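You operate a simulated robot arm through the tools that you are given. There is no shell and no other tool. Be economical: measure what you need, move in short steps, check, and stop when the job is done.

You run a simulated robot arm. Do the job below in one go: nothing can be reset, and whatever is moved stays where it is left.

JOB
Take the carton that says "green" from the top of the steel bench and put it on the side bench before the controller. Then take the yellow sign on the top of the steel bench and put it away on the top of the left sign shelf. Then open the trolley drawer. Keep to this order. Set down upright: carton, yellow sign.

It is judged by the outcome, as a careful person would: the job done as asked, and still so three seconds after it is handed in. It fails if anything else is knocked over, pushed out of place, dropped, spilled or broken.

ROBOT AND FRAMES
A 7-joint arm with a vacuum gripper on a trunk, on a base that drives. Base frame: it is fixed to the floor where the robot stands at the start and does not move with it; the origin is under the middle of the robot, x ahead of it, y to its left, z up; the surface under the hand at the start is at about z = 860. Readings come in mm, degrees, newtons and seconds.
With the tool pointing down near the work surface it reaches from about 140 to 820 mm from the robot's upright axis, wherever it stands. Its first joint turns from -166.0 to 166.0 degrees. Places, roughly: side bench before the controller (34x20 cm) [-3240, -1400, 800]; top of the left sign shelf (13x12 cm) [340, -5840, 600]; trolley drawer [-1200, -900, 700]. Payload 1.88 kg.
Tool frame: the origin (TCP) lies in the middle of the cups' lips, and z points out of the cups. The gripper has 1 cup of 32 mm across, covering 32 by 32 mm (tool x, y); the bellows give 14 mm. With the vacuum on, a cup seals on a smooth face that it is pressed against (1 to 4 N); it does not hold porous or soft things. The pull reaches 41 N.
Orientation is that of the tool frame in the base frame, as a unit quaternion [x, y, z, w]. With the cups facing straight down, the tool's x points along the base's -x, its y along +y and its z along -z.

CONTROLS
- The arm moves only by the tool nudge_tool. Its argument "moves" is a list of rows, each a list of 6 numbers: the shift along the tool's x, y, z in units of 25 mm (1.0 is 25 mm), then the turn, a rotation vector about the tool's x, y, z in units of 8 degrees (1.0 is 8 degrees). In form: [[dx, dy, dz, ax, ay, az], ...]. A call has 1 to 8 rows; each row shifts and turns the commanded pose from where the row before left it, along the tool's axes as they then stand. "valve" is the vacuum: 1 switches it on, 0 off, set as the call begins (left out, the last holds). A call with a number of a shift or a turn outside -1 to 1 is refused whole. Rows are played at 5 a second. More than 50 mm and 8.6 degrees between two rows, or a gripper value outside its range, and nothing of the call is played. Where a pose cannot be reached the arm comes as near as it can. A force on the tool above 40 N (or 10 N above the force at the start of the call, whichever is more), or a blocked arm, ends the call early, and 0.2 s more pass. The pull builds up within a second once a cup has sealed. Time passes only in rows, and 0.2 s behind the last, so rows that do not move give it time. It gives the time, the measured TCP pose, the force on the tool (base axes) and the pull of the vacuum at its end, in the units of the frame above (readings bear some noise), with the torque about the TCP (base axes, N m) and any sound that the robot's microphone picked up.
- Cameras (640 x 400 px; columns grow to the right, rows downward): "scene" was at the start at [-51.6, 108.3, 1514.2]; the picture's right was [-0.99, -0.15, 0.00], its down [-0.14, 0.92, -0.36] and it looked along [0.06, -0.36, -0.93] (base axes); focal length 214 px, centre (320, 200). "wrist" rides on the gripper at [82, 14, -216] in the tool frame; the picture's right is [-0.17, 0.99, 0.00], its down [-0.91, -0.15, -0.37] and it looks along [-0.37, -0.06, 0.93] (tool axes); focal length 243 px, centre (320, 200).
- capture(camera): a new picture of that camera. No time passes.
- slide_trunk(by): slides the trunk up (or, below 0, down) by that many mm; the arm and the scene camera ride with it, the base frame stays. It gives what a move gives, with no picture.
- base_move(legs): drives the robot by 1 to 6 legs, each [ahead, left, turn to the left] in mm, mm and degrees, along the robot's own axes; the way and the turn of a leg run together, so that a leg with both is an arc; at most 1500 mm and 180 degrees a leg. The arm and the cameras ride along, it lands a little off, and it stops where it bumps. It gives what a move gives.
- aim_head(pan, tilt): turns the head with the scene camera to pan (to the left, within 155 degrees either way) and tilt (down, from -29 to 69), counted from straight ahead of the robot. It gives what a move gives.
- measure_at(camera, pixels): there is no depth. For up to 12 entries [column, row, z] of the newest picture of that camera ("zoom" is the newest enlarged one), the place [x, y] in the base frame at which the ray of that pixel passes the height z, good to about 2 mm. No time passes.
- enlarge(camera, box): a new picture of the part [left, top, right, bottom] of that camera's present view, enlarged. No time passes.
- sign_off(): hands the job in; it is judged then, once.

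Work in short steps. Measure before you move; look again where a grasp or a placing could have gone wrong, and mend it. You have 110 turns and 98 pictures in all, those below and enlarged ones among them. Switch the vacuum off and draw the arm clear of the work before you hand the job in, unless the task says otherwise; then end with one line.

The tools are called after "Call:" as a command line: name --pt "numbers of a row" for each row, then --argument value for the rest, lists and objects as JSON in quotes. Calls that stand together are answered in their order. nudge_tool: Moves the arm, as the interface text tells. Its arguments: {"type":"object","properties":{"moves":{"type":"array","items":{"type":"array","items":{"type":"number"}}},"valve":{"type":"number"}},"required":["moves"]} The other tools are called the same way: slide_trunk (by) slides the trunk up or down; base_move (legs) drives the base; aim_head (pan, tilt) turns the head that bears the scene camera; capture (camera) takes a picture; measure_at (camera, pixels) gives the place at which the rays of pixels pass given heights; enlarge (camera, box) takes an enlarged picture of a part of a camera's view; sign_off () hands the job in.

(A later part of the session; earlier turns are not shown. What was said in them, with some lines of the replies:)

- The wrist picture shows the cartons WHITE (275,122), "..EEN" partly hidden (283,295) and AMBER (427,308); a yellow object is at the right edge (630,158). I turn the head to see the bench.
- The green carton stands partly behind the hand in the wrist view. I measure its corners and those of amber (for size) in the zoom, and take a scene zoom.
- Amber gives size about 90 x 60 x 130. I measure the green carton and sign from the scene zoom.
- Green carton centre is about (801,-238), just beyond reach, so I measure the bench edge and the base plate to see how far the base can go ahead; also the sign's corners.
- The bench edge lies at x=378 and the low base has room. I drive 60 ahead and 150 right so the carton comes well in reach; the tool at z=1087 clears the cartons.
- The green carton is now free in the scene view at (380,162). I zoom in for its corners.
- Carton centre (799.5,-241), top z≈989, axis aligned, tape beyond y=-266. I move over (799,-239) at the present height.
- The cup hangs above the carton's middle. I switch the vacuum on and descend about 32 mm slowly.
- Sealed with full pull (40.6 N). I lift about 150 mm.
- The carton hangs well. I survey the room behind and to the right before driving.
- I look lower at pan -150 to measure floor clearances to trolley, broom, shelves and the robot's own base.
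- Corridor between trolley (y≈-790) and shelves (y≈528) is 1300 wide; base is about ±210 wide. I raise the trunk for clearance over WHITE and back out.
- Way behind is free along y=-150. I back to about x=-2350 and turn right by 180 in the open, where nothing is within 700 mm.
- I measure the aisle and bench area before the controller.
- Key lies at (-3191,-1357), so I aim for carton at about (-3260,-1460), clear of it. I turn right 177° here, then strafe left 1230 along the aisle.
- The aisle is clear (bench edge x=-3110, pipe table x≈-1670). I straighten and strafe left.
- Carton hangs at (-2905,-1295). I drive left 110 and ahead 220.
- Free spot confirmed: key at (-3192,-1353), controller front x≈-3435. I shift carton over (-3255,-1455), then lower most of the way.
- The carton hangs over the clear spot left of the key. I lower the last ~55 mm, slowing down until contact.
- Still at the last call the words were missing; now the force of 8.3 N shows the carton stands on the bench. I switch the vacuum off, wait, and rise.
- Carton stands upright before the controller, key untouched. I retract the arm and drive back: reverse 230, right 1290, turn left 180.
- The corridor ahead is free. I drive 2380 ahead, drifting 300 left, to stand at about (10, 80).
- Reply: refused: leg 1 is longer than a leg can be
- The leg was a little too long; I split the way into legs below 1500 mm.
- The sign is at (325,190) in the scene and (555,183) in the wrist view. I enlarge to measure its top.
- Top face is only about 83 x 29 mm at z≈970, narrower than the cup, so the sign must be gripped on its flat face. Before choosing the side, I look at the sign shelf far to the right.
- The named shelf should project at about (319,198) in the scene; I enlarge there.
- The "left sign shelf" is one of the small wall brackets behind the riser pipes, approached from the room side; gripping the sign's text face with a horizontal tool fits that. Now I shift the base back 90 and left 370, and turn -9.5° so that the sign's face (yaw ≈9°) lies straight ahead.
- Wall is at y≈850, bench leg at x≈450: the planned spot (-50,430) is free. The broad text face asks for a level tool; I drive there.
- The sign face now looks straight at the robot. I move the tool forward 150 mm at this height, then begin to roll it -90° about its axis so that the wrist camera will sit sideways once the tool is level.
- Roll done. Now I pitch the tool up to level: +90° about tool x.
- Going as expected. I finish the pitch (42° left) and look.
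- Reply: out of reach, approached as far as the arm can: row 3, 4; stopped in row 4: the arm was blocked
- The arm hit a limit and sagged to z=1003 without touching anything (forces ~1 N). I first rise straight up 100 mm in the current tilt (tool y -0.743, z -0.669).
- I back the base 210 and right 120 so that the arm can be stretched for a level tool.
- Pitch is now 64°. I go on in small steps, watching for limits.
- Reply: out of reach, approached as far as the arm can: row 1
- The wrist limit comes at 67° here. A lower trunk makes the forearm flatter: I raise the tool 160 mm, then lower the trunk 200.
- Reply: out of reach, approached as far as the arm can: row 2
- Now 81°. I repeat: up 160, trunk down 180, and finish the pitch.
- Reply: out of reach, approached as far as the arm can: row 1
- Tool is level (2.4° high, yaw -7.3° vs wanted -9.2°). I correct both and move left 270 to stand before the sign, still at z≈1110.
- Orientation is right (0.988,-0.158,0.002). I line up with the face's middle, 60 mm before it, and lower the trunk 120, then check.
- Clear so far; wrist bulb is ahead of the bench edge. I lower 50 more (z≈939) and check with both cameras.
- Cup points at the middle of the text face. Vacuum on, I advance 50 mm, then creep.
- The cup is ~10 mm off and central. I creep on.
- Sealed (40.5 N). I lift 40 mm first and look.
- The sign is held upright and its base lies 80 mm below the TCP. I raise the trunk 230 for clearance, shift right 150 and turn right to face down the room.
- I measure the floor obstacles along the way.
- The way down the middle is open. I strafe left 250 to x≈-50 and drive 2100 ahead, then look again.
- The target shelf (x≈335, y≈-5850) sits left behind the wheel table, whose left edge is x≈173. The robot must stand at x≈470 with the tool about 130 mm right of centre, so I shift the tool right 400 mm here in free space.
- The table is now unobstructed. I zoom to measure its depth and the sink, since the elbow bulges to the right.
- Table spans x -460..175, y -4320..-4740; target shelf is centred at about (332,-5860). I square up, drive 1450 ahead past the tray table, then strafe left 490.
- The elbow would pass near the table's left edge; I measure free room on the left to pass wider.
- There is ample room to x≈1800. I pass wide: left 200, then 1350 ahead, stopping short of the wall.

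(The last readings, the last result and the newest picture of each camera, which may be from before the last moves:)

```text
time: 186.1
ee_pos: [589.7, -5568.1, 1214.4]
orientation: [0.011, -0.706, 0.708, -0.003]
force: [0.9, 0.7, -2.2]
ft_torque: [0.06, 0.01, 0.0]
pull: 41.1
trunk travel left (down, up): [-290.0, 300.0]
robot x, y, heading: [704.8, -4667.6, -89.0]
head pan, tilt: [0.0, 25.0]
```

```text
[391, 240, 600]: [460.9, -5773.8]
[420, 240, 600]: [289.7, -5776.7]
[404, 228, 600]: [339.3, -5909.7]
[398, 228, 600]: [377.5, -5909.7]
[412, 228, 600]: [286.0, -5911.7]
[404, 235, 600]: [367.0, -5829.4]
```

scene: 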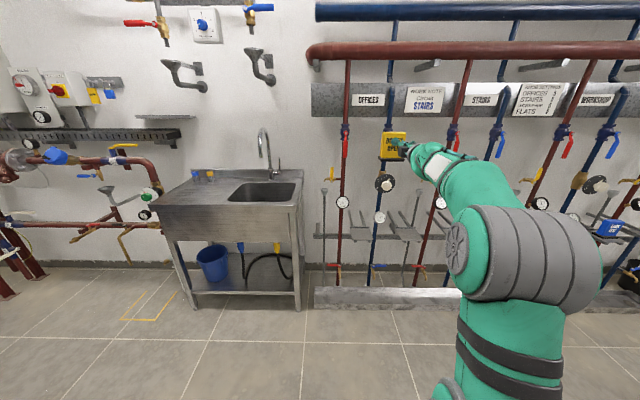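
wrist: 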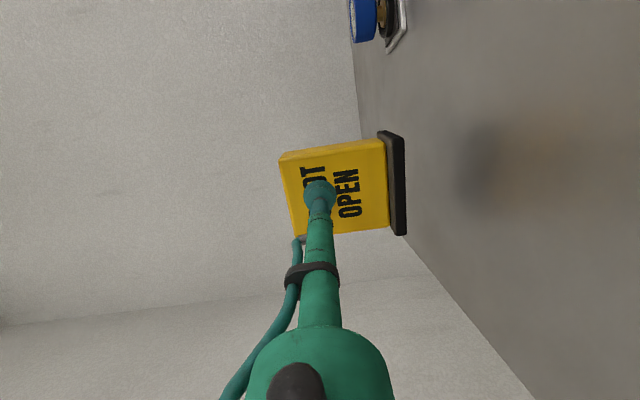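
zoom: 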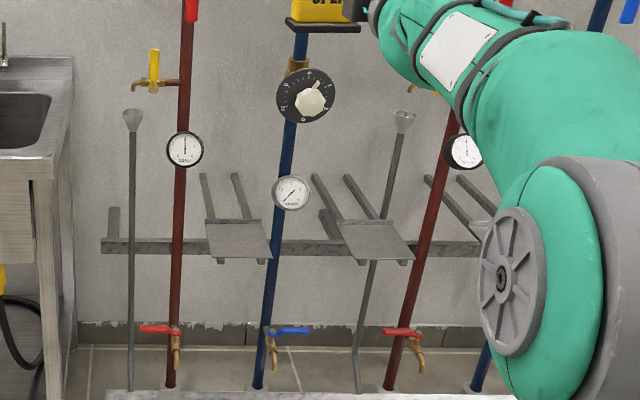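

Call:
measure_at --camera "zoom" --pixels '[[338, 222, 600], [392, 222, 600], [357, 259, 600], [415, 259, 600], [376, 240, 600], [206, 222, 600], [214, 258, 600], [272, 258, 600], [290, 195, 700], [307, 97, 900], [436, 190, 700]]'

```text
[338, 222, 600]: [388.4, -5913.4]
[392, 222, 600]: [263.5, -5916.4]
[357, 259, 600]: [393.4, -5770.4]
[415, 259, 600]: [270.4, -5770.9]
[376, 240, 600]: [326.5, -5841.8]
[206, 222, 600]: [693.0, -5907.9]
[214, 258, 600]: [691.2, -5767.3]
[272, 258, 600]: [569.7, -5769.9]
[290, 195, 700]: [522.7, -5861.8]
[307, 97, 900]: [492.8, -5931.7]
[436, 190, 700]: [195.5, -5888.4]
```

The target plate spans x 265–391, y -5770..-5905, so its centre is (329,-5838). Here in free air I lower the trunk 280 and then the tool 150 to see whether the level pose holds.

Call:
slide_trunk --by -280

Call:
nudge_tool --pt "0 0.8 0 0 0 0.08" --pt "0 0.8 0 0 0 0" --pt "0 0.8 0 0 0 0" --pt "0 0.8 0 0 0 0" --pt "0 0.8 0 0 0 0" --pt "0 0 0 0 0 0"

Call:
capture --camera "scene"

```text
time: 188.9
ee_pos: [589.7, -5568.2, 934.2]
orientation: [0.011, -0.706, 0.708, -0.003]
force: [0.5, 1.1, -2.3]
ft_torque: [0.02, -0.02, 0.03]
pull: 40.2
trunk travel left (down, up): [-10.0, 580.0]
robot x, y, heading: [708.3, -4666.7, -88.9]
head pan, tilt: [0.0, 25.0]
```

```text
time: 190.3
ee_pos: [590.6, -5566.9, 834.9]
orientation: [0.007, -0.707, 0.707, -0.006]
force: [-0.8, -0.2, -1.6]
ft_torque: [0.04, 0.0, -0.01]
pull: 40.8
trunk travel left (down, up): [-10.0, 580.0]
robot x, y, heading: [706.6, -4667.0, -89.1]
head pan, tilt: [0.0, 25.0]
```

```text
29 pictures are left
```

scene: 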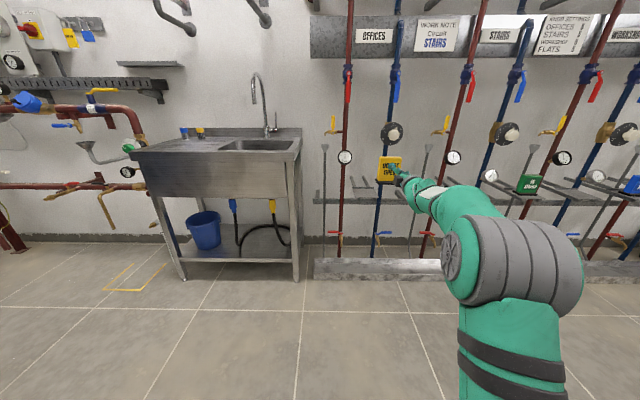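

The pose holds at z=835. I go on down to about 715 here.

Call:
nudge_tool --pt "0 0.8 0 0 0 0" --pt "0 0.8 0 0 0 0" --pt "0 0.8 0 0 0 0" --pt "0 0.8 0 0 0 0" --pt "0 0.8 0 0 0 0" --pt "0 0.6 0 0 0 0" --pt "0 0 0 0 0 0"

Call:
capture --camera "wrist"

```text
time: 191.9
ee_pos: [589.8, -5568.9, 719.9]
orientation: [0.006, -0.706, 0.708, -0.007]
force: [0.0, -0.7, -2.0]
ft_torque: [0.05, -0.02, -0.01]
pull: 41.1
trunk travel left (down, up): [-10.0, 580.0]
robot x, y, heading: [709.1, -4670.0, -88.9]
head pan, tilt: [0.0, 25.0]
```

```text
28 pictures are left
```

wrist: 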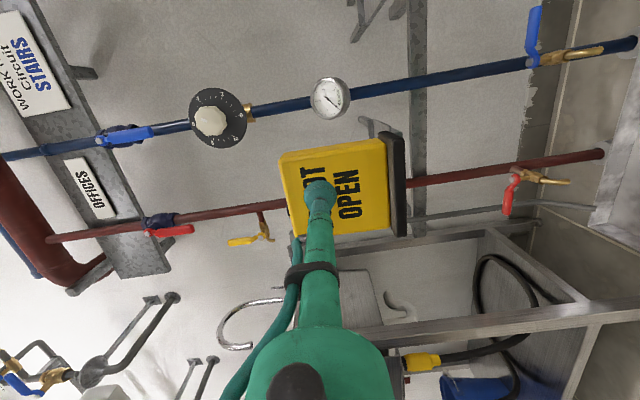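

Pose holds at z=720 and the sign hasn't slipped. I strafe the base right 120, squaring up, and shift the tool right by about 120.

Call:
base_move --legs '[[0, -120, -1.0]]'

Call:
nudge_tool --pt "0.8 0 0 0 0 0" --pt "0.8 0 0 0 0 0" --pt "0.8 0 0 0 0 0" --pt "0.8 0 0 0 0 0" --pt "0.8 0 0 0 0 0" --pt "0 0 0 0 0 0"

Call:
capture --camera "scene"

```text
time: 193.2
ee_pos: [458.8, -5567.0, 718.7]
orientation: [0.001, -0.707, 0.708, -0.002]
force: [0.4, 0.8, -1.6]
ft_torque: [0.03, 0.04, -0.02]
pull: 40.9
trunk travel left (down, up): [-10.0, 580.0]
robot x, y, heading: [588.9, -4670.4, -89.5]
head pan, tilt: [0.0, 25.0]
```

```text
time: 194.6
ee_pos: [359.6, -5565.9, 721.1]
orientation: [0.002, -0.707, 0.708, -0.002]
force: [0.0, 0.2, -1.5]
ft_torque: [0.02, 0.03, 0.05]
pull: 41.0
trunk travel left (down, up): [-10.0, 580.0]
robot x, y, heading: [589.0, -4672.2, -89.9]
head pan, tilt: [0.0, 25.0]
```

```text
27 pictures are left
```

scene: 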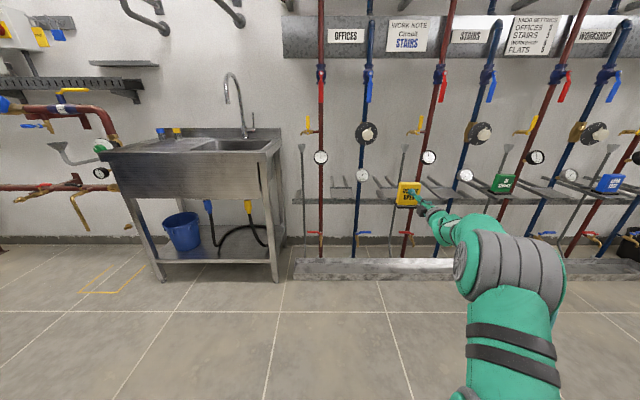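

I zoom to re-measure the plate from here.

Call:
enlarge --camera "scene" --box '[330, 150, 458, 230]'

```text
5.00 times, centred on (394, 190) of scene
```

zoom: 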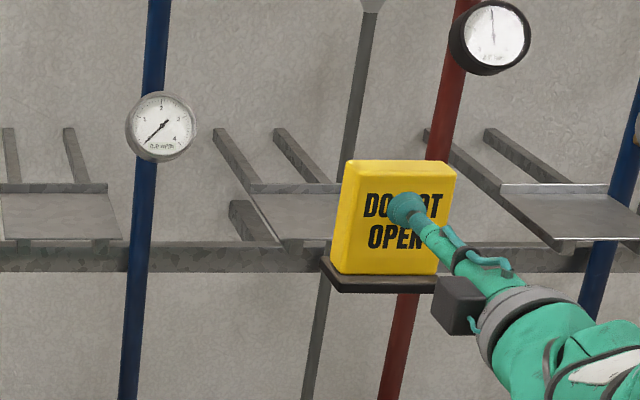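

Call:
measure_at --camera "zoom" --pixels '[[252, 194, 600], [286, 243, 600], [286, 240, 600], [107, 193, 600], [121, 240, 600], [500, 194, 600], [556, 240, 600]]'

Call:
nudge_tool --pt "0.6 0 0 0 0 0" --pt "0.6 0 0 0 0 0" --pt "0 0 0 0 0 0"

Call:
base_move --legs '[[185, 0, 0]]'

Call:
capture --camera "wrist"

```text
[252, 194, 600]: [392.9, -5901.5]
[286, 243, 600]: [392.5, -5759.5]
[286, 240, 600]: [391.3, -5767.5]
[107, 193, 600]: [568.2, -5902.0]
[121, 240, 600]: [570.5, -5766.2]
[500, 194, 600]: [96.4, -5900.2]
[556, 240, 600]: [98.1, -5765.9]
```

```text
time: 195.3
ee_pos: [329.3, -5569.5, 720.0]
orientation: [0.002, -0.707, 0.707, -0.002]
force: [-0.7, 1.2, -1.0]
ft_torque: [0.07, -0.01, 0.03]
pull: 40.6
trunk travel left (down, up): [-10.0, 580.0]
robot x, y, heading: [585.8, -4671.0, -89.7]
head pan, tilt: [0.0, 25.0]
```

```text
time: 196.9
ee_pos: [328.6, -5755.6, 720.8]
orientation: [0.002, -0.707, 0.708, -0.003]
force: [0.0, -0.5, -1.1]
ft_torque: [0.06, -0.01, 0.0]
pull: 40.9
trunk travel left (down, up): [-10.0, 580.0]
robot x, y, heading: [590.6, -4859.0, -89.8]
head pan, tilt: [0.0, 25.0]
```

```text
25 pictures are left
```

wrist: 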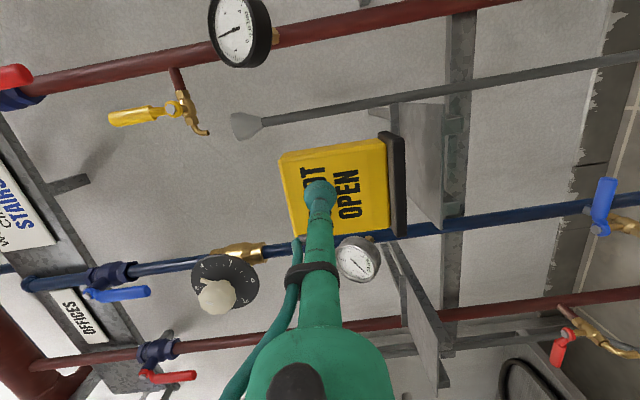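

Plate spans x 263–392, y -5766..-5901. I push forward 68 mm, still 40 mm above the plate, and look.

Call:
nudge_tool --pt "0 0 0.7 0 0 0" --pt "0 0 0.7 0 0 0" --pt "0 0 0.7 0 0 0" --pt "0 0 0.6 0 0 0" --pt "0 0 0 0 0 0"

Call:
capture --camera "wrist"

Call:
enlarge --camera "scene" --box '[350, 150, 510, 250]'

```text
time: 198.1
ee_pos: [330.4, -5825.5, 721.1]
orientation: [0.002, -0.706, 0.708, -0.002]
force: [0.1, -0.1, -1.6]
ft_torque: [0.04, -0.01, 0.01]
pull: 40.8
trunk travel left (down, up): [-10.0, 580.0]
robot x, y, heading: [589.6, -4857.7, -90.0]
head pan, tilt: [0.0, 25.0]
```

```text
24 pictures are left
```

wrist: 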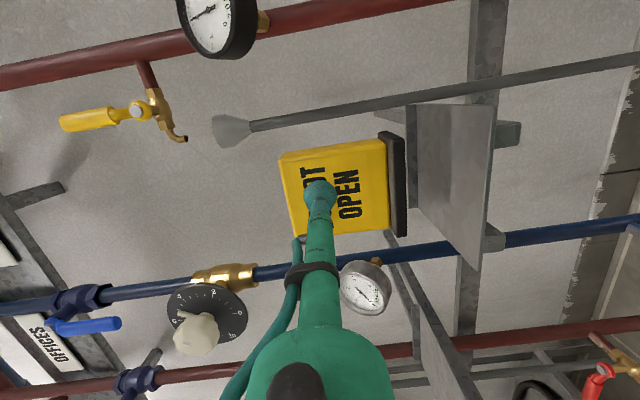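

```text
4.00 times, centred on (430, 200) of scene
```

zoom: 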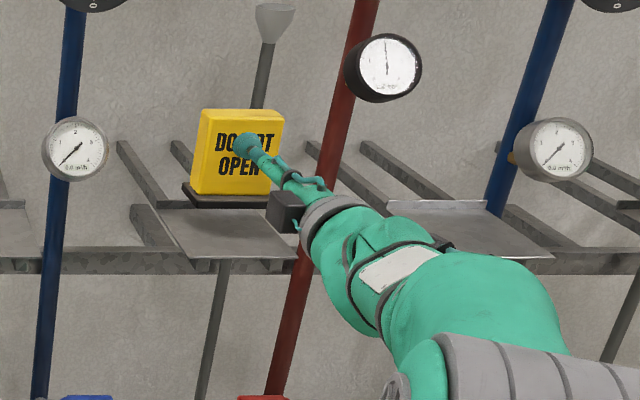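

The sign is over the plate. I lower 30 mm, then creep.

Call:
nudge_tool --pt "0 0.5 0 0 0 0" --pt "0 0.5 0 0 0 0" --pt "0 0.24 0 0 0 0" --pt "0 0 0 0 0 0"

Call:
capture --camera "wrist"

Call:
enlarge --camera "scene" --box '[370, 160, 450, 220]'

```text
time: 199.1
ee_pos: [330.0, -5824.9, 687.8]
orientation: [0.001, -0.707, 0.707, -0.003]
force: [0.1, -0.8, -1.5]
ft_torque: [0.08, 0.03, 0.03]
pull: 40.6
trunk travel left (down, up): [-10.0, 580.0]
robot x, y, heading: [590.1, -4860.4, -89.7]
head pan, tilt: [0.0, 25.0]
```

```text
22 pictures are left
```

wrist: 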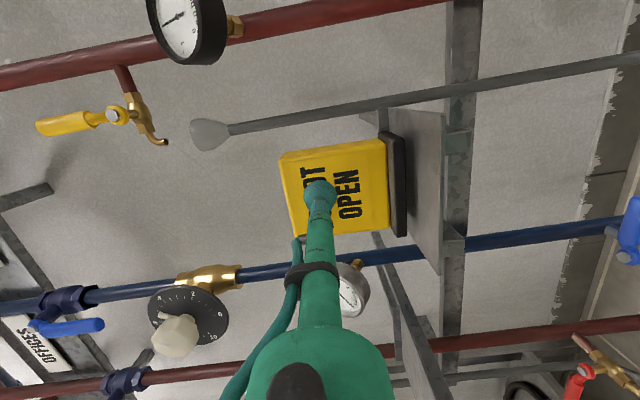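

```text
6.67 times, centred on (410, 190) of scene
```

zoom: 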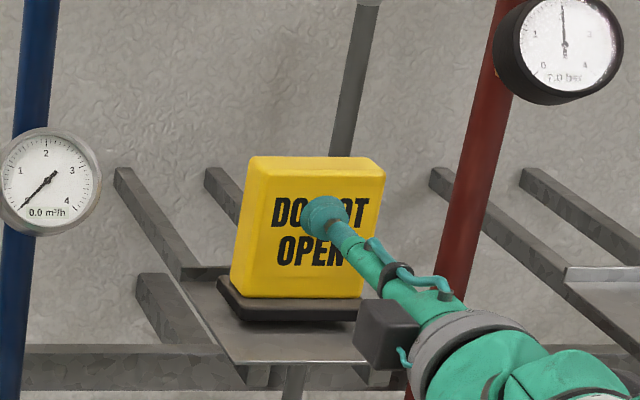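

The base hovers a few mm above the plate, before the rear lip. I creep down in 1.5–2 mm steps.

Call:
nudge_tool --pt "0 0.08 0 0 0 0" --pt "0 0.08 0 0 0 0" --pt "0 0.08 0 0 0 0" --pt "0 0 0 0 0 0"

```text
time: 200.1
ee_pos: [329.2, -5823.9, 681.8]
orientation: [0.002, -0.707, 0.707, -0.002]
force: [-0.1, 0.0, -1.4]
ft_torque: [0.04, -0.02, -0.02]
pull: 40.6
trunk travel left (down, up): [-10.0, 580.0]
robot x, y, heading: [589.6, -4854.6, -90.0]
head pan, tilt: [0.0, 25.0]
```

No contact yet at z=681.8; I creep on.

Call:
nudge_tool --pt "0 0.06 0 0 0 0" --pt "0 0.06 0 0 0 0" --pt "0 0 0 0 0 0"

```text
time: 200.9
ee_pos: [328.4, -5823.6, 679.6]
orientation: [0.001, -0.706, 0.708, -0.002]
force: [-0.3, 0.2, -1.1]
ft_torque: [0.0, 0.03, -0.01]
pull: 40.5
trunk travel left (down, up): [-10.0, 580.0]
robot x, y, heading: [589.0, -4858.3, -90.0]
head pan, tilt: [0.0, 25.0]
```

Force still about the hanging weight; another few mm.

Call:
nudge_tool --pt "0 0.06 0 0 0 0" --pt "0 0.06 0 0 0 0" --pt "0 0 0 0 0 0"

Call:
enlarge --camera "scene" --box '[370, 160, 450, 220]'

```text
time: 201.7
ee_pos: [329.0, -5823.4, 678.5]
orientation: [0.002, -0.706, 0.708, -0.002]
force: [-0.1, 1.5, 3.9]
ft_torque: [-0.04, 0.24, -0.08]
pull: 40.6
trunk travel left (down, up): [-10.0, 580.0]
robot x, y, heading: [586.3, -4859.4, -89.8]
head pan, tilt: [0.0, 25.0]
```

```text
6.67 times, centred on (410, 190) of scene
```

zoom: 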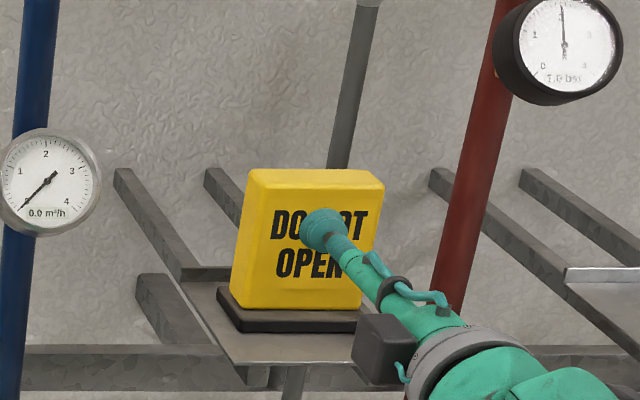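

The force turned to +3.9 N: it stands on the plate. Vacuum off, wait a second, then withdraw straight back.

Call:
nudge_tool --pt "0 0 0 0 0 0" --pt "0 0 0 0 0 0" --pt "0 0 0 0 0 0" --pt "0 0 0 0 0 0" --pt "0 0 0 0 0 0" --pt "0 0 -0.2 0 0 0" --pt "0 0 -0.4 0 0 0" --pt "0 0 0 0 0 0" --valve 0

Call:
enlarge --camera "scene" --box '[370, 160, 450, 220]'

```text
time: 203.5
ee_pos: [330.6, -5808.9, 676.5]
orientation: [-0.003, 0.707, -0.707, 0.002]
force: [-0.1, -1.0, -0.1]
ft_torque: [0.0, 0.02, 0.0]
pull: 0.1
trunk travel left (down, up): [-10.0, 580.0]
robot x, y, heading: [592.4, -4860.4, -90.1]
head pan, tilt: [0.0, 25.0]
```

```text
6.67 times, centred on (410, 190) of scene
```

zoom: 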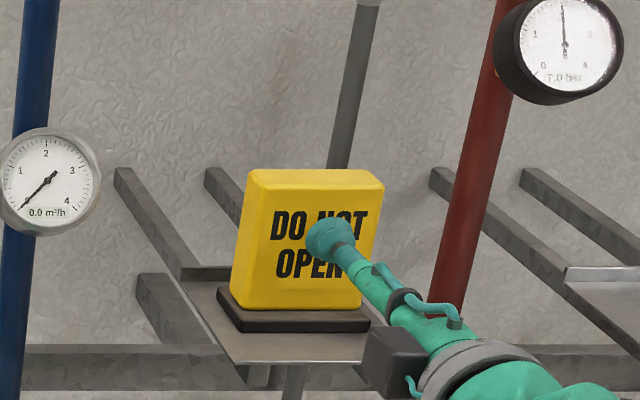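

Sign stands free and upright. I back the base 200 straight away from the shelf, raise the trunk, and check the sign.

Call:
base_move --legs '[[-200, 0, 0]]'

Call:
slide_trunk --by 400

Call:
enlarge --camera "scene" --box '[300, 130, 460, 290]'

```text
time: 205.1
ee_pos: [329.8, -5612.5, 677.0]
orientation: [0.002, -0.707, 0.707, -0.003]
force: [0.4, 0.2, -0.2]
ft_torque: [0.0, 0.03, 0.0]
pull: 0.0
trunk travel left (down, up): [-10.0, 580.0]
robot x, y, heading: [593.1, -4661.7, -90.0]
head pan, tilt: [0.0, 25.0]
```

```text
time: 208.9
ee_pos: [329.3, -5612.2, 1077.3]
orientation: [0.002, -0.706, 0.708, -0.003]
force: [-0.4, 0.2, 0.4]
ft_torque: [-0.02, -0.01, 0.0]
pull: 0.1
trunk travel left (down, up): [-410.0, 180.0]
robot x, y, heading: [588.0, -4662.5, -89.6]
head pan, tilt: [0.0, 25.0]
```

```text
2.50 times, centred on (380, 210) of scene
```

zoom: 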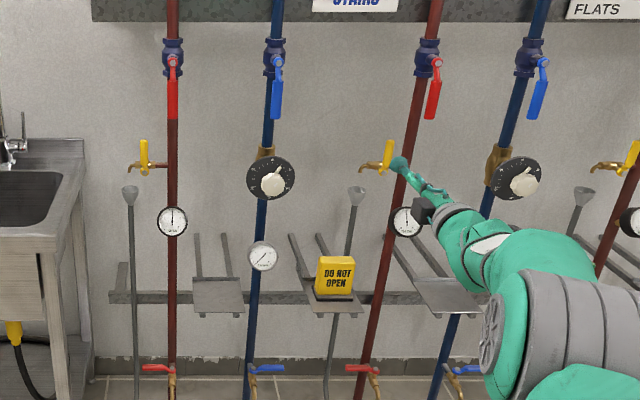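

The sign stands centred on its shelf. I drive back: left 170, reverse 1300, right 740.

Call:
base_move --legs '[[0, 170, -0.4], [-1300, 0, 0], [0, -740, 0]]'

```text
time: 220.1
ee_pos: [-252.0, -4331.2, 1076.7]
orientation: [0.003, -0.706, 0.708, -0.004]
force: [0.1, -0.3, -0.2]
ft_torque: [0.0, 0.02, -0.03]
pull: 0.2
trunk travel left (down, up): [-410.0, 180.0]
robot x, y, heading: [6.8, -3377.7, -89.6]
head pan, tilt: [0.0, 25.0]
```

Position good. I reverse 2550 along the aisle, then look at the trolley.

Call:
base_move --legs '[[-1300, 0, -0.4], [-1250, 0, 0]]'

Call:
aim_head --pan -100 --tilt 30

Call:
capture --camera "scene"

```text
time: 232.7
ee_pos: [-253.8, -1751.6, 1076.2]
orientation: [-0.007, -0.706, 0.708, 0.004]
force: [0.3, 0.8, -0.2]
ft_torque: [0.0, 0.0, 0.02]
pull: 0.1
trunk travel left (down, up): [-410.0, 180.0]
robot x, y, heading: [26.6, -808.3, -91.2]
head pan, tilt: [0.0, 25.0]
```

```text
time: 234.4
ee_pos: [-254.0, -1750.0, 1076.5]
orientation: [-0.006, -0.706, 0.708, 0.005]
force: [0.0, -0.4, -0.1]
ft_torque: [0.0, 0.01, 0.01]
pull: 0.0
trunk travel left (down, up): [-410.0, 180.0]
robot x, y, heading: [23.4, -807.8, -91.4]
head pan, tilt: [-100.0, 30.0]
```

```text
17 pictures are left
```

scene: 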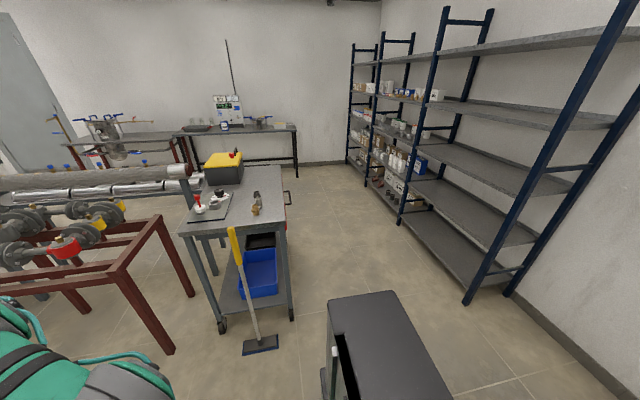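

I raise the trunk 170, reverse 850 and strafe right 670, keeping the tool high above the trolley's corner and broom.

Call:
slide_trunk --by 170

Call:
base_move --legs '[[-850, 0, 1.4], [0, -670, 0]]'

Call:
aim_head --pan -40 --tilt 45

Call:
capture --camera "scene"

```text
time: 236.3
ee_pos: [-254.4, -1750.6, 1247.5]
orientation: [0.006, 0.707, -0.707, -0.005]
force: [0.4, 0.2, -0.6]
ft_torque: [-0.01, 0.0, -0.01]
pull: 0.1
trunk travel left (down, up): [-580.0, 10.0]
robot x, y, heading: [27.1, -807.2, -91.0]
head pan, tilt: [-100.0, 30.0]
```

```text
time: 244.1
ee_pos: [-866.9, -939.5, 1248.0]
orientation: [0.015, -0.706, 0.708, -0.016]
force: [-0.1, 0.5, 0.6]
ft_torque: [0.0, 0.04, -0.02]
pull: 0.0
trunk travel left (down, up): [-580.0, 10.0]
robot x, y, heading: [-644.6, 19.5, -87.5]
head pan, tilt: [-100.0, 30.0]
```

```text
time: 245.4
ee_pos: [-866.5, -941.6, 1247.3]
orientation: [0.015, -0.706, 0.708, -0.017]
force: [-0.5, 0.1, -0.5]
ft_torque: [-0.03, -0.01, 0.03]
pull: 0.0
trunk travel left (down, up): [-580.0, 10.0]
robot x, y, heading: [-643.3, 20.4, -87.8]
head pan, tilt: [-40.0, 45.0]
```

```text
16 pictures are left
```

scene: 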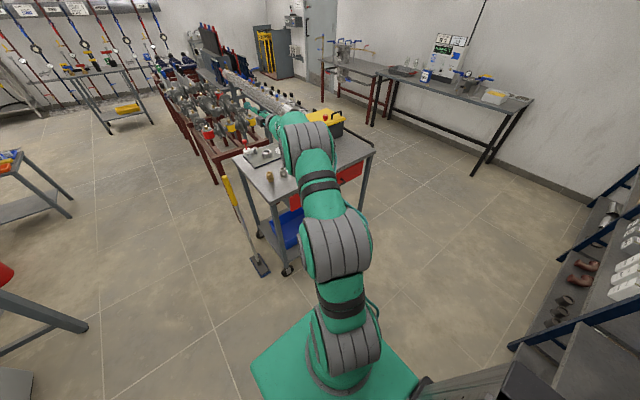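

I square the base up (-2.2°, back 40), then bring the tool right 300 and back 230 at height, to hang before the drawer.

Call:
base_move --legs '[[-40, 0, -2.2]]'

Call:
nudge_tool --pt "1 0 -0.77 0 0 0" --pt "1 0 -0.77 0 0 0" --pt "1 0 -0.77 0 0 0" --pt "1 0 -0.77 0 0 0" --pt "1 0 -0.77 0 0 0" --pt "1 0 -0.77 0 0 0"

Call:
nudge_tool --pt "1 0 -0.77 0 0 0" --pt "1 0 -0.77 0 0 0" --pt "1 0 -0.77 0 0 0" --pt "1 0 -0.77 0 0 0" --pt "1 0 -0.77 0 0 0" --pt "1 0 -0.77 0 0 0"

Call:
capture --camera "wrist"

```text
time: 246.3
ee_pos: [-902.3, -890.4, 1246.8]
orientation: [0.003, -0.707, 0.708, -0.002]
force: [0.2, -1.6, 0.3]
ft_torque: [0.03, 0.05, -0.01]
pull: 0.1
trunk travel left (down, up): [-580.0, 10.0]
robot x, y, heading: [-647.0, 59.1, -89.8]
head pan, tilt: [-40.0, 45.0]
```

```text
time: 247.7
ee_pos: [-1055.8, -773.1, 1248.1]
orientation: [-0.003, 0.708, -0.707, 0.002]
force: [0.4, -0.3, -0.4]
ft_torque: [-0.02, 0.0, 0.02]
pull: 0.2
trunk travel left (down, up): [-580.0, 10.0]
robot x, y, heading: [-645.0, 59.1, -89.6]
head pan, tilt: [-40.0, 45.0]
```

```text
time: 249.1
ee_pos: [-1205.2, -662.7, 1248.3]
orientation: [0.003, -0.707, 0.707, -0.002]
force: [-0.5, 0.0, 0.1]
ft_torque: [0.0, 0.0, 0.01]
pull: 0.1
trunk travel left (down, up): [-580.0, 10.0]
robot x, y, heading: [-643.8, 58.2, -89.8]
head pan, tilt: [-40.0, 45.0]
```

```text
15 pictures are left
```

wrist: 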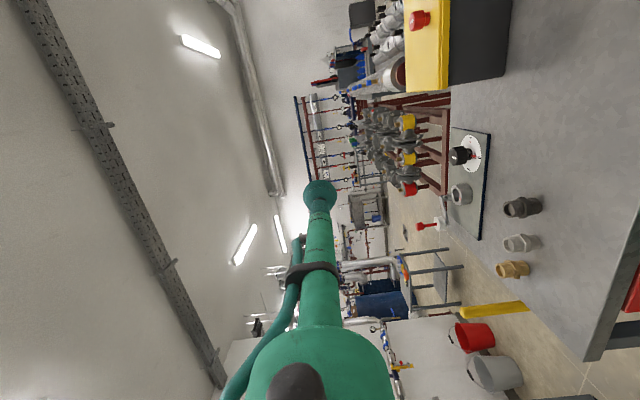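

The level pose holds with tool right 560. I lower the trunk 400 and look at the drawer front.

Call:
slide_trunk --by -430

Call:
capture --camera "wrist"

Call:
capture --camera "scene"

```text
refused: -430 is not a number from -400 to 400
```

```text
14 pictures are left
```

wrist: 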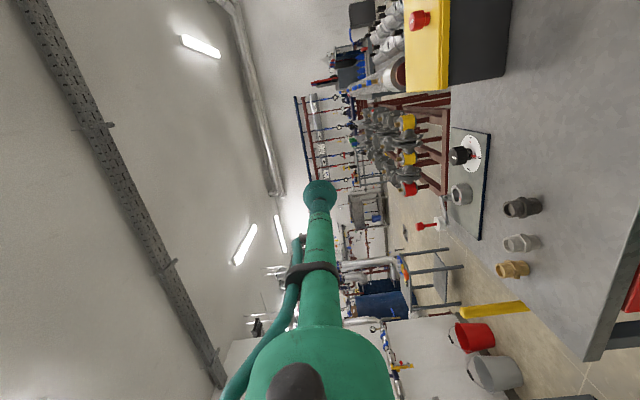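

```text
13 pictures are left
```

scene: 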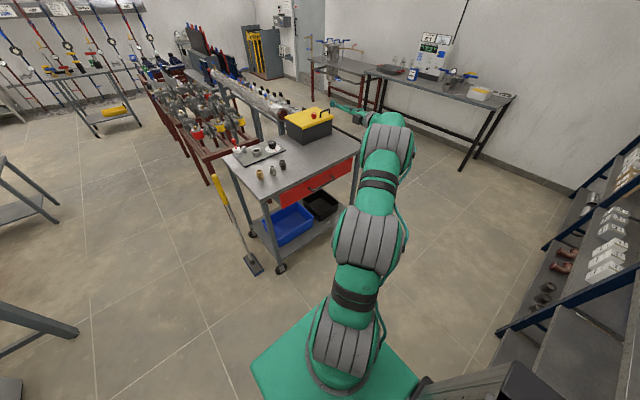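

The step is limited to 400. In this scene view the drawer front is visible at (280–357,155–205); I zoom there and lower 400.

Call:
enlarge --camera "scene" --box '[260, 135, 372, 215]'

Call:
slide_trunk --by -400

```text
5.00 times, centred on (316, 175) of scene
```

zoom: 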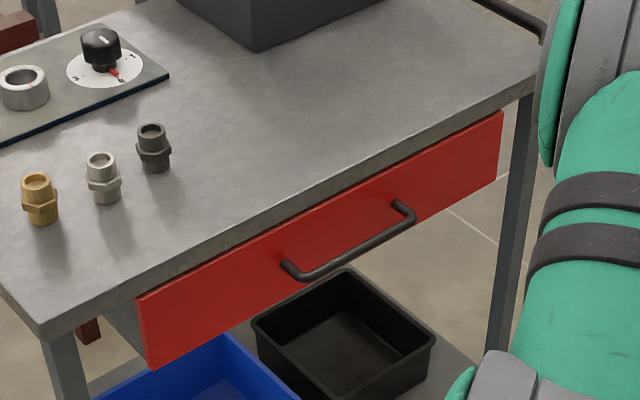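

```text
time: 252.9
ee_pos: [-1205.6, -662.8, 849.2]
orientation: [-0.002, 0.707, -0.707, 0.002]
force: [-0.4, -0.2, -0.5]
ft_torque: [-0.03, 0.01, 0.01]
pull: 0.1
trunk travel left (down, up): [-180.0, 410.0]
robot x, y, heading: [-644.6, 59.3, -89.9]
head pan, tilt: [-40.0, 45.0]
```

Call:
measure_at --camera "zoom" --pixels '[[140, 295, 770], [140, 295, 750], [150, 370, 650], [150, 370, 670], [497, 180, 650], [503, 112, 770], [285, 265, 710], [400, 205, 710], [412, 215, 710], [45, 335, 800], [530, 90, 800]]'

```text
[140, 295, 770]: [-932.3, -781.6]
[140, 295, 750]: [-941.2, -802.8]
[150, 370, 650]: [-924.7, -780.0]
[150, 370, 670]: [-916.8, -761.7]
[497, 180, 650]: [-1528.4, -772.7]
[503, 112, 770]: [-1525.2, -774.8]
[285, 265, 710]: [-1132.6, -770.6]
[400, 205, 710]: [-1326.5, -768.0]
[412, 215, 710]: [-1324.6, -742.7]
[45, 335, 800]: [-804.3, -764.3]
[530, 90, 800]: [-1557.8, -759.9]
```

Drawer front lies at y≈-775, x -1530..-930, z 650–772; the handle spans x -1327..-1130 at z≈710. I will grip the plain panel at x≈-1065, z≈712: strafe the base left 140 and lower the trunk 137.

Call:
base_move --legs '[[0, 140, 0]]'

Call:
slide_trunk --by -137

Call:
capture --camera "wrist"

Call:
capture --camera "scene"

```text
time: 254.3
ee_pos: [-1064.5, -663.9, 849.2]
orientation: [0.004, -0.706, 0.708, -0.004]
force: [0.2, 0.2, -0.2]
ft_torque: [0.02, -0.01, -0.01]
pull: 0.1
trunk travel left (down, up): [-180.0, 410.0]
robot x, y, heading: [-506.3, 58.7, -89.9]
head pan, tilt: [-40.0, 45.0]
```

```text
time: 255.9
ee_pos: [-1064.0, -663.3, 712.8]
orientation: [0.004, -0.706, 0.708, -0.003]
force: [-0.5, 0.0, 0.1]
ft_torque: [0.04, 0.0, 0.02]
pull: 0.1
trunk travel left (down, up): [-43.0, 547.0]
robot x, y, heading: [-506.6, 60.2, -89.4]
head pan, tilt: [-40.0, 45.0]
```

```text
11 pictures are left
```

wrist: 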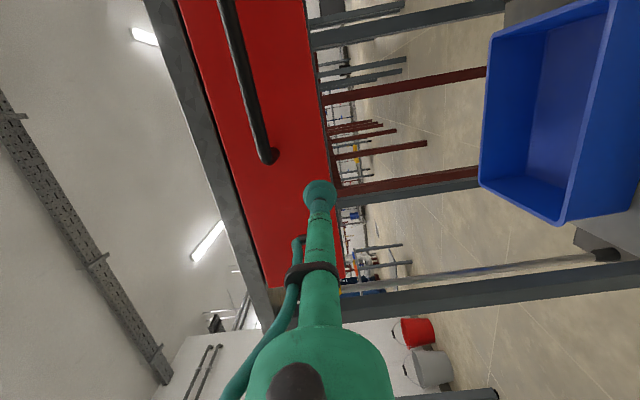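

```text
10 pictures are left
```

scene: 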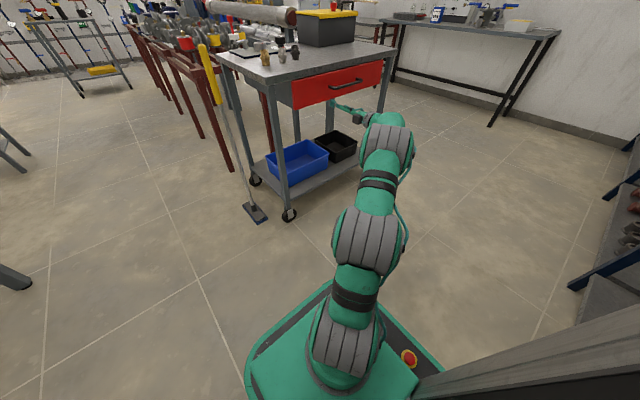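

I check the panel's lower and upper edges in the wrist view: lower edge about (337,200), upper about (235,200).

Call:
measure_at --camera "wrist" --pixels '[[337, 200, 690], [337, 200, 680], [337, 200, 670], [235, 200, 770], [235, 200, 780], [235, 200, 800], [268, 157, 720], [268, 157, 740], [268, 157, 760], [262, 288, 770]]'

Call:
enlarge --camera "scene" --box '[270, 50, 400, 130]'

```text
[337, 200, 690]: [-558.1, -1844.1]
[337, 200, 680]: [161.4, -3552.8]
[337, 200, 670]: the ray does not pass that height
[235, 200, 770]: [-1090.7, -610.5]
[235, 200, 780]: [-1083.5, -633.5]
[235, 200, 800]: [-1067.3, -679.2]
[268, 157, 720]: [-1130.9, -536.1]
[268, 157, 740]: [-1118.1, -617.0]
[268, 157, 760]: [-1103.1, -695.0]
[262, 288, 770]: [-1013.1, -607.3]
```

```text
4.92 times, centred on (335, 90) of scene
```

zoom: 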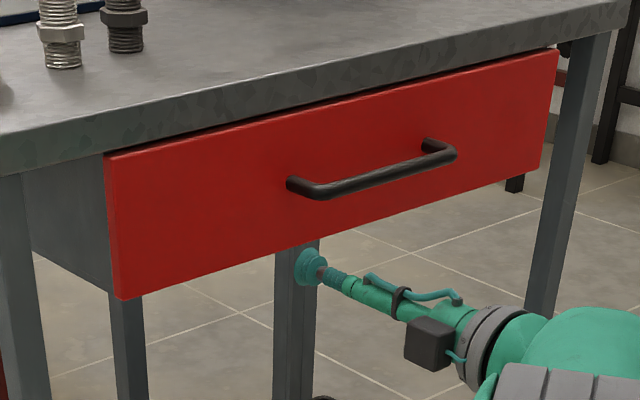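

The rays cross at a panel of z≈697–820 with its front at y≈-737 and handle end at x≈-1100. So I raise the trunk 45 (z≈758) and strafe left 52 to x≈-1012, on the plain panel beside the handle.

Call:
base_move --legs '[[0, 52, -0.4]]'

Call:
slide_trunk --by 45

Call:
capture --camera "wrist"

```text
time: 256.8
ee_pos: [-1016.6, -660.2, 712.2]
orientation: [0.001, -0.707, 0.708, -0.002]
force: [0.0, 0.0, 0.4]
ft_torque: [0.01, 0.0, 0.01]
pull: 0.1
trunk travel left (down, up): [-43.0, 547.0]
robot x, y, heading: [-457.8, 57.4, -90.0]
head pan, tilt: [-40.0, 45.0]
```

```text
time: 257.7
ee_pos: [-1017.4, -660.3, 755.6]
orientation: [0.001, -0.706, 0.708, -0.001]
force: [0.1, 0.5, -0.2]
ft_torque: [0.02, 0.01, 0.02]
pull: 0.0
trunk travel left (down, up): [-88.0, 502.0]
robot x, y, heading: [-452.4, 64.7, -89.8]
head pan, tilt: [-40.0, 45.0]
```

```text
8 pictures are left
```

wrist: 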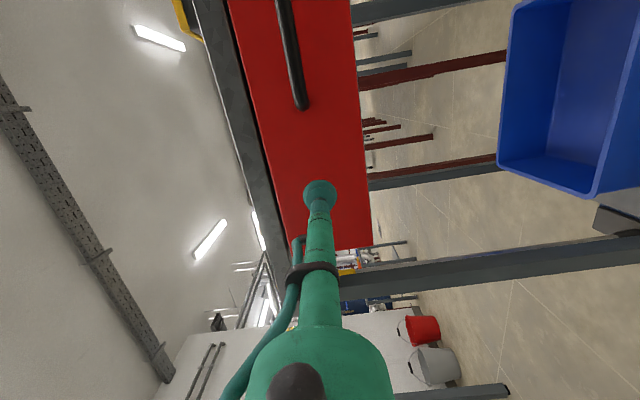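

The cup will meet the plain panel between the handle end and the panel edge. Vacuum on, I advance 60 mm by arm and creep.

Call:
nudge_tool --pt "0 0 0.8 0 0 0" --pt "0 0 0.8 0 0 0" --pt "0 0 0.6 0 0 0" --pt "0 0 0.2 0 0 0" --pt "0 0 0.15 0 0 0" --pt "0 0 0.15 0 0 0" --pt "0 0 0 0 0 0" --valve 1

```text
time: 259.3
ee_pos: [-1016.4, -726.8, 755.4]
orientation: [0.002, -0.707, 0.708, -0.002]
force: [4.0, -1.7, -0.9]
ft_torque: [0.02, -0.21, -0.1]
pull: 40.9
trunk travel left (down, up): [-88.0, 502.0]
robot x, y, heading: [-451.9, 60.5, -90.1]
head pan, tilt: [-40.0, 45.0]
```

Sealed (40.9 N). I pull back gently with the arm, 60 mm.

Call:
nudge_tool --pt "0 0 -0.2 0 0 0" --pt "0 0 -0.3 0 0 0" --pt "0 0 -0.4 0 0 0" --pt "0 0 -0.4 0 0 0" --pt "0 0 -0.4 0 0 0" --pt "0 0 -0.4 0 0 0" --pt "0 0 -0.4 0 0 0" --pt "0 0 0 0 0 0"

Call:
enlarge --camera "scene" --box '[230, 30, 430, 155]'

```text
time: 261.1
ee_pos: [-1016.7, -664.9, 755.3]
orientation: [0.0, -0.707, 0.708, -0.002]
force: [9.6, 0.6, -4.5]
ft_torque: [-0.01, 0.29, -0.07]
pull: 41.0
trunk travel left (down, up): [-88.0, 502.0]
robot x, y, heading: [-456.8, 58.4, -89.8]
head pan, tilt: [-40.0, 45.0]
```

```text
3.20 times, centred on (330, 92) of scene
```

zoom: 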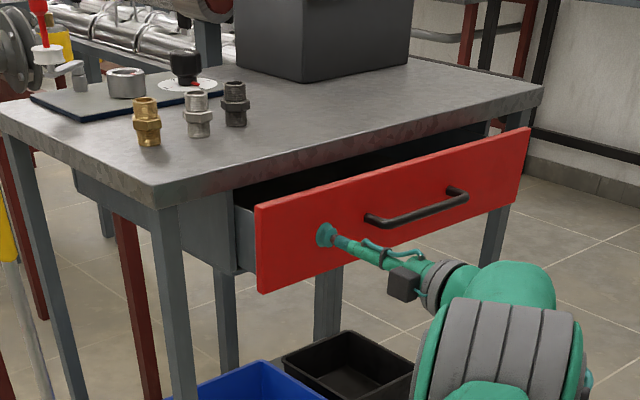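

The drawer slides out. There is some side force (+9.6 N in x), so I ease the tool 4 mm to +x and then pull with the base, 60 mm.

Call:
nudge_tool --pt "-0.16 0 0 0 0 0" --pt "0 0 0 0 0 0"

Call:
base_move --legs '[[-60, 0, 0]]'

```text
time: 261.7
ee_pos: [-1017.7, -664.4, 755.8]
orientation: [-0.003, -0.706, 0.708, -0.002]
force: [-12.9, 0.1, -6.2]
ft_torque: [0.0, 0.03, 0.07]
pull: 40.6
trunk travel left (down, up): [-88.0, 502.0]
robot x, y, heading: [-454.1, 61.2, -90.0]
head pan, tilt: [-40.0, 45.0]
```

```text
time: 262.7
ee_pos: [-1013.7, -607.9, 757.1]
orientation: [0.0, -0.707, 0.707, -0.001]
force: [-14.3, -1.4, -3.1]
ft_torque: [0.01, -0.01, 0.0]
pull: 40.5
trunk travel left (down, up): [-88.0, 502.0]
robot x, y, heading: [-453.9, 120.0, -89.7]
head pan, tilt: [-40.0, 45.0]
```

Drawer is out about 120 mm. I give back 2.5 mm in x to lower the side force and pull 70 more with the base.

Call:
nudge_tool --pt "0.1 0 0 0 0 0" --pt "0 0 0 0 0 0"

Call:
base_move --legs '[[-70, 0, 0]]'

Call:
enlarge --camera "scene" --box '[230, 30, 430, 155]'

```text
time: 263.3
ee_pos: [-1012.4, -607.5, 756.5]
orientation: [0.0, -0.707, 0.707, -0.002]
force: [9.9, 1.3, -3.1]
ft_torque: [0.01, -0.4, -0.01]
pull: 40.9
trunk travel left (down, up): [-88.0, 502.0]
robot x, y, heading: [-455.7, 120.2, -89.7]
head pan, tilt: [-40.0, 45.0]
```

```text
time: 264.3
ee_pos: [-1014.4, -536.8, 756.3]
orientation: [0.0, 0.708, -0.706, 0.001]
force: [14.2, -3.5, -6.1]
ft_torque: [0.0, -0.02, -0.01]
pull: 40.8
trunk travel left (down, up): [-88.0, 502.0]
robot x, y, heading: [-451.9, 192.9, -90.1]
head pan, tilt: [-40.0, 45.0]
```

```text
3.20 times, centred on (330, 92) of scene
```

zoom: 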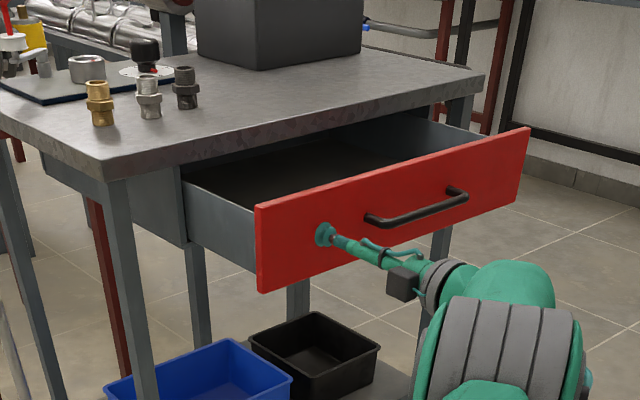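

Open by 190 mm. I relieve the side force again and pull another 40 with the base and 40 with the arm.

Call:
nudge_tool --pt "-0.1 0 0 0 0 0" --pt "0 0 0 0 0 0"

Call:
base_move --legs '[[-40, 0, 0]]'

Call:
nudge_tool --pt "0 0 -0.4 0 0 0" --pt "0 0 -0.4 0 0 0" --pt "0 0 -0.4 0 0 0" --pt "0 0 -0.4 0 0 0" --pt "0 0 0 0 0 0"

```text
time: 264.9
ee_pos: [-1013.9, -534.5, 757.0]
orientation: [-0.002, -0.707, 0.708, 0.0]
force: [-14.6, -1.8, -0.6]
ft_torque: [0.01, 0.06, 0.09]
pull: 40.8
trunk travel left (down, up): [-88.0, 502.0]
robot x, y, heading: [-455.7, 192.0, -90.0]
head pan, tilt: [-40.0, 45.0]
```

```text
time: 266.0
ee_pos: [-1012.0, -497.6, 755.8]
orientation: [-0.002, -0.706, 0.708, -0.002]
force: [-0.5, -1.1, -0.9]
ft_torque: [-0.02, 0.2, 0.08]
pull: 40.6
trunk travel left (down, up): [-88.0, 502.0]
robot x, y, heading: [-457.0, 232.5, -89.9]
head pan, tilt: [-40.0, 45.0]
stopped in leg 1: the robot was blocked; the commanded pose is now the measured one
```

```text
time: 267.2
ee_pos: [-1012.0, -456.5, 755.5]
orientation: [0.0, -0.706, 0.708, 0.0]
force: [2.8, -2.3, 2.6]
ft_torque: [0.03, -0.18, 0.02]
pull: 40.6
trunk travel left (down, up): [-88.0, 502.0]
robot x, y, heading: [-452.8, 233.1, -89.8]
head pan, tilt: [-40.0, 45.0]
```

The base was stopped near the end of its leg; the drawer is out 270 mm. I check both the drawer and what is behind the robot.

Call:
enlarge --camera "scene" --box '[230, 30, 430, 155]'

Call:
aim_head --pan -145 --tilt 55

Call:
capture --camera "scene"

```text
3.20 times, centred on (330, 92) of scene
```

zoom: 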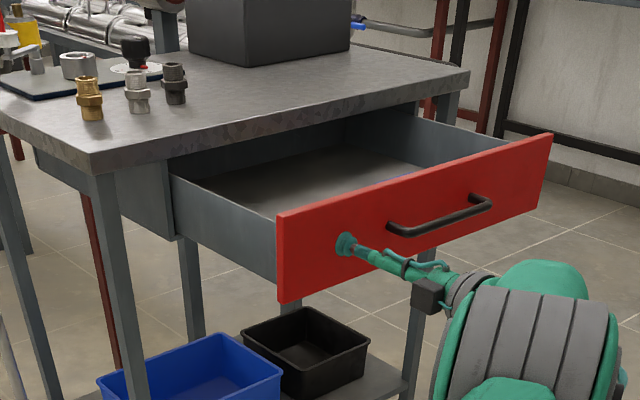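

```text
time: 269.0
ee_pos: [-1012.1, -456.7, 756.1]
orientation: [-0.001, -0.706, 0.708, -0.001]
force: [6.6, -0.9, 2.8]
ft_torque: [0.04, 0.09, 0.04]
pull: 40.9
trunk travel left (down, up): [-88.0, 502.0]
robot x, y, heading: [-452.4, 229.1, -90.0]
head pan, tilt: [-145.0, 55.0]
```

```text
4 pictures are left
```

scene: 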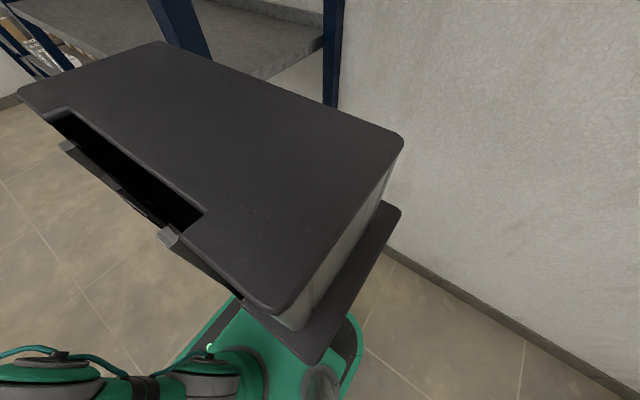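

The robot's cabinet only touched the shelf post behind; I stop pulling. The drawer is open ~270 mm. Vacuum off, and I draw back 15 mm.

Call:
nudge_tool --pt "0 0 0 0 0 0" --pt "0 0 0 0 0 0" --pt "0 0 0 0 0 0" --pt "0 0 0 0 0 0" --pt "0 0 0 0 0 0" --pt "0 0 -0.3 0 0 0" --pt "0 0 -0.3 0 0 0" --pt "0 0 0 0 0 0" --valve 0

Call:
slide_trunk --by 350

Call:
base_move --legs '[[60, 0, 0]]'

Call:
aim_head --pan -40 --tilt 45

Call:
capture --camera "scene"

```text
time: 270.8
ee_pos: [-1012.1, -441.7, 757.0]
orientation: [0.001, 0.707, -0.707, 0.0]
force: [0.0, 1.0, -0.1]
ft_torque: [0.02, 0.01, -0.01]
pull: 0.1
trunk travel left (down, up): [-88.0, 502.0]
robot x, y, heading: [-456.6, 229.6, -89.7]
head pan, tilt: [-145.0, 55.0]
```

```text
time: 274.2
ee_pos: [-1012.8, -441.9, 1107.6]
orientation: [-0.001, -0.707, 0.708, -0.001]
force: [-0.5, -0.4, 0.1]
ft_torque: [-0.01, -0.01, 0.0]
pull: 0.0
trunk travel left (down, up): [-438.0, 152.0]
robot x, y, heading: [-451.3, 231.4, -89.7]
head pan, tilt: [-145.0, 55.0]
```

```text
time: 275.2
ee_pos: [-1011.8, -501.9, 1106.9]
orientation: [-0.001, -0.706, 0.708, -0.001]
force: [-0.5, -0.5, -0.1]
ft_torque: [-0.03, 0.0, 0.05]
pull: 0.0
trunk travel left (down, up): [-438.0, 152.0]
robot x, y, heading: [-454.2, 170.0, -89.9]
head pan, tilt: [-145.0, 55.0]
```

```text
time: 277.0
ee_pos: [-1012.6, -502.5, 1106.5]
orientation: [-0.001, -0.706, 0.708, -0.002]
force: [-0.3, -0.4, 0.4]
ft_torque: [0.03, 0.01, 0.01]
pull: 0.1
trunk travel left (down, up): [-438.0, 152.0]
robot x, y, heading: [-454.4, 171.6, -89.6]
head pan, tilt: [-40.0, 45.0]
```

```text
3 pictures are left
```

scene: 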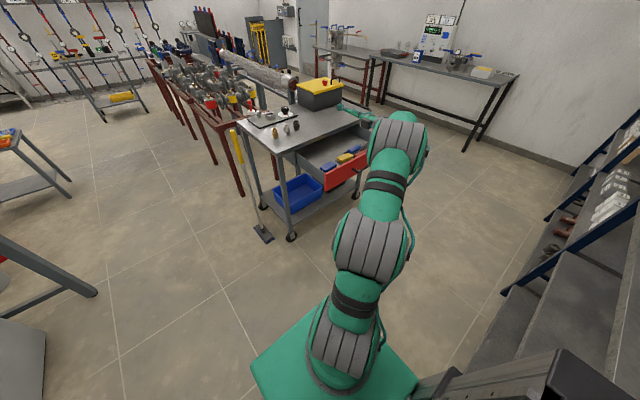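

The drawer stands open with its contents undisturbed. The broom and trolley are in place, the carton is visible on the side bench, the vacuum is off and the arm is clear, so I hand in.

Call:
sign_off

```text
The job is handed in.
```

The job is handed in: the green carton stands upright before the controller, the yellow sign upright on the left sign shelf, and the trolley drawer is open about 270 mm. While I pulled the drawer, the base was blocked, most likely by the robot's rear cabinet touching the storage shelf behind; I saw nothing moved.
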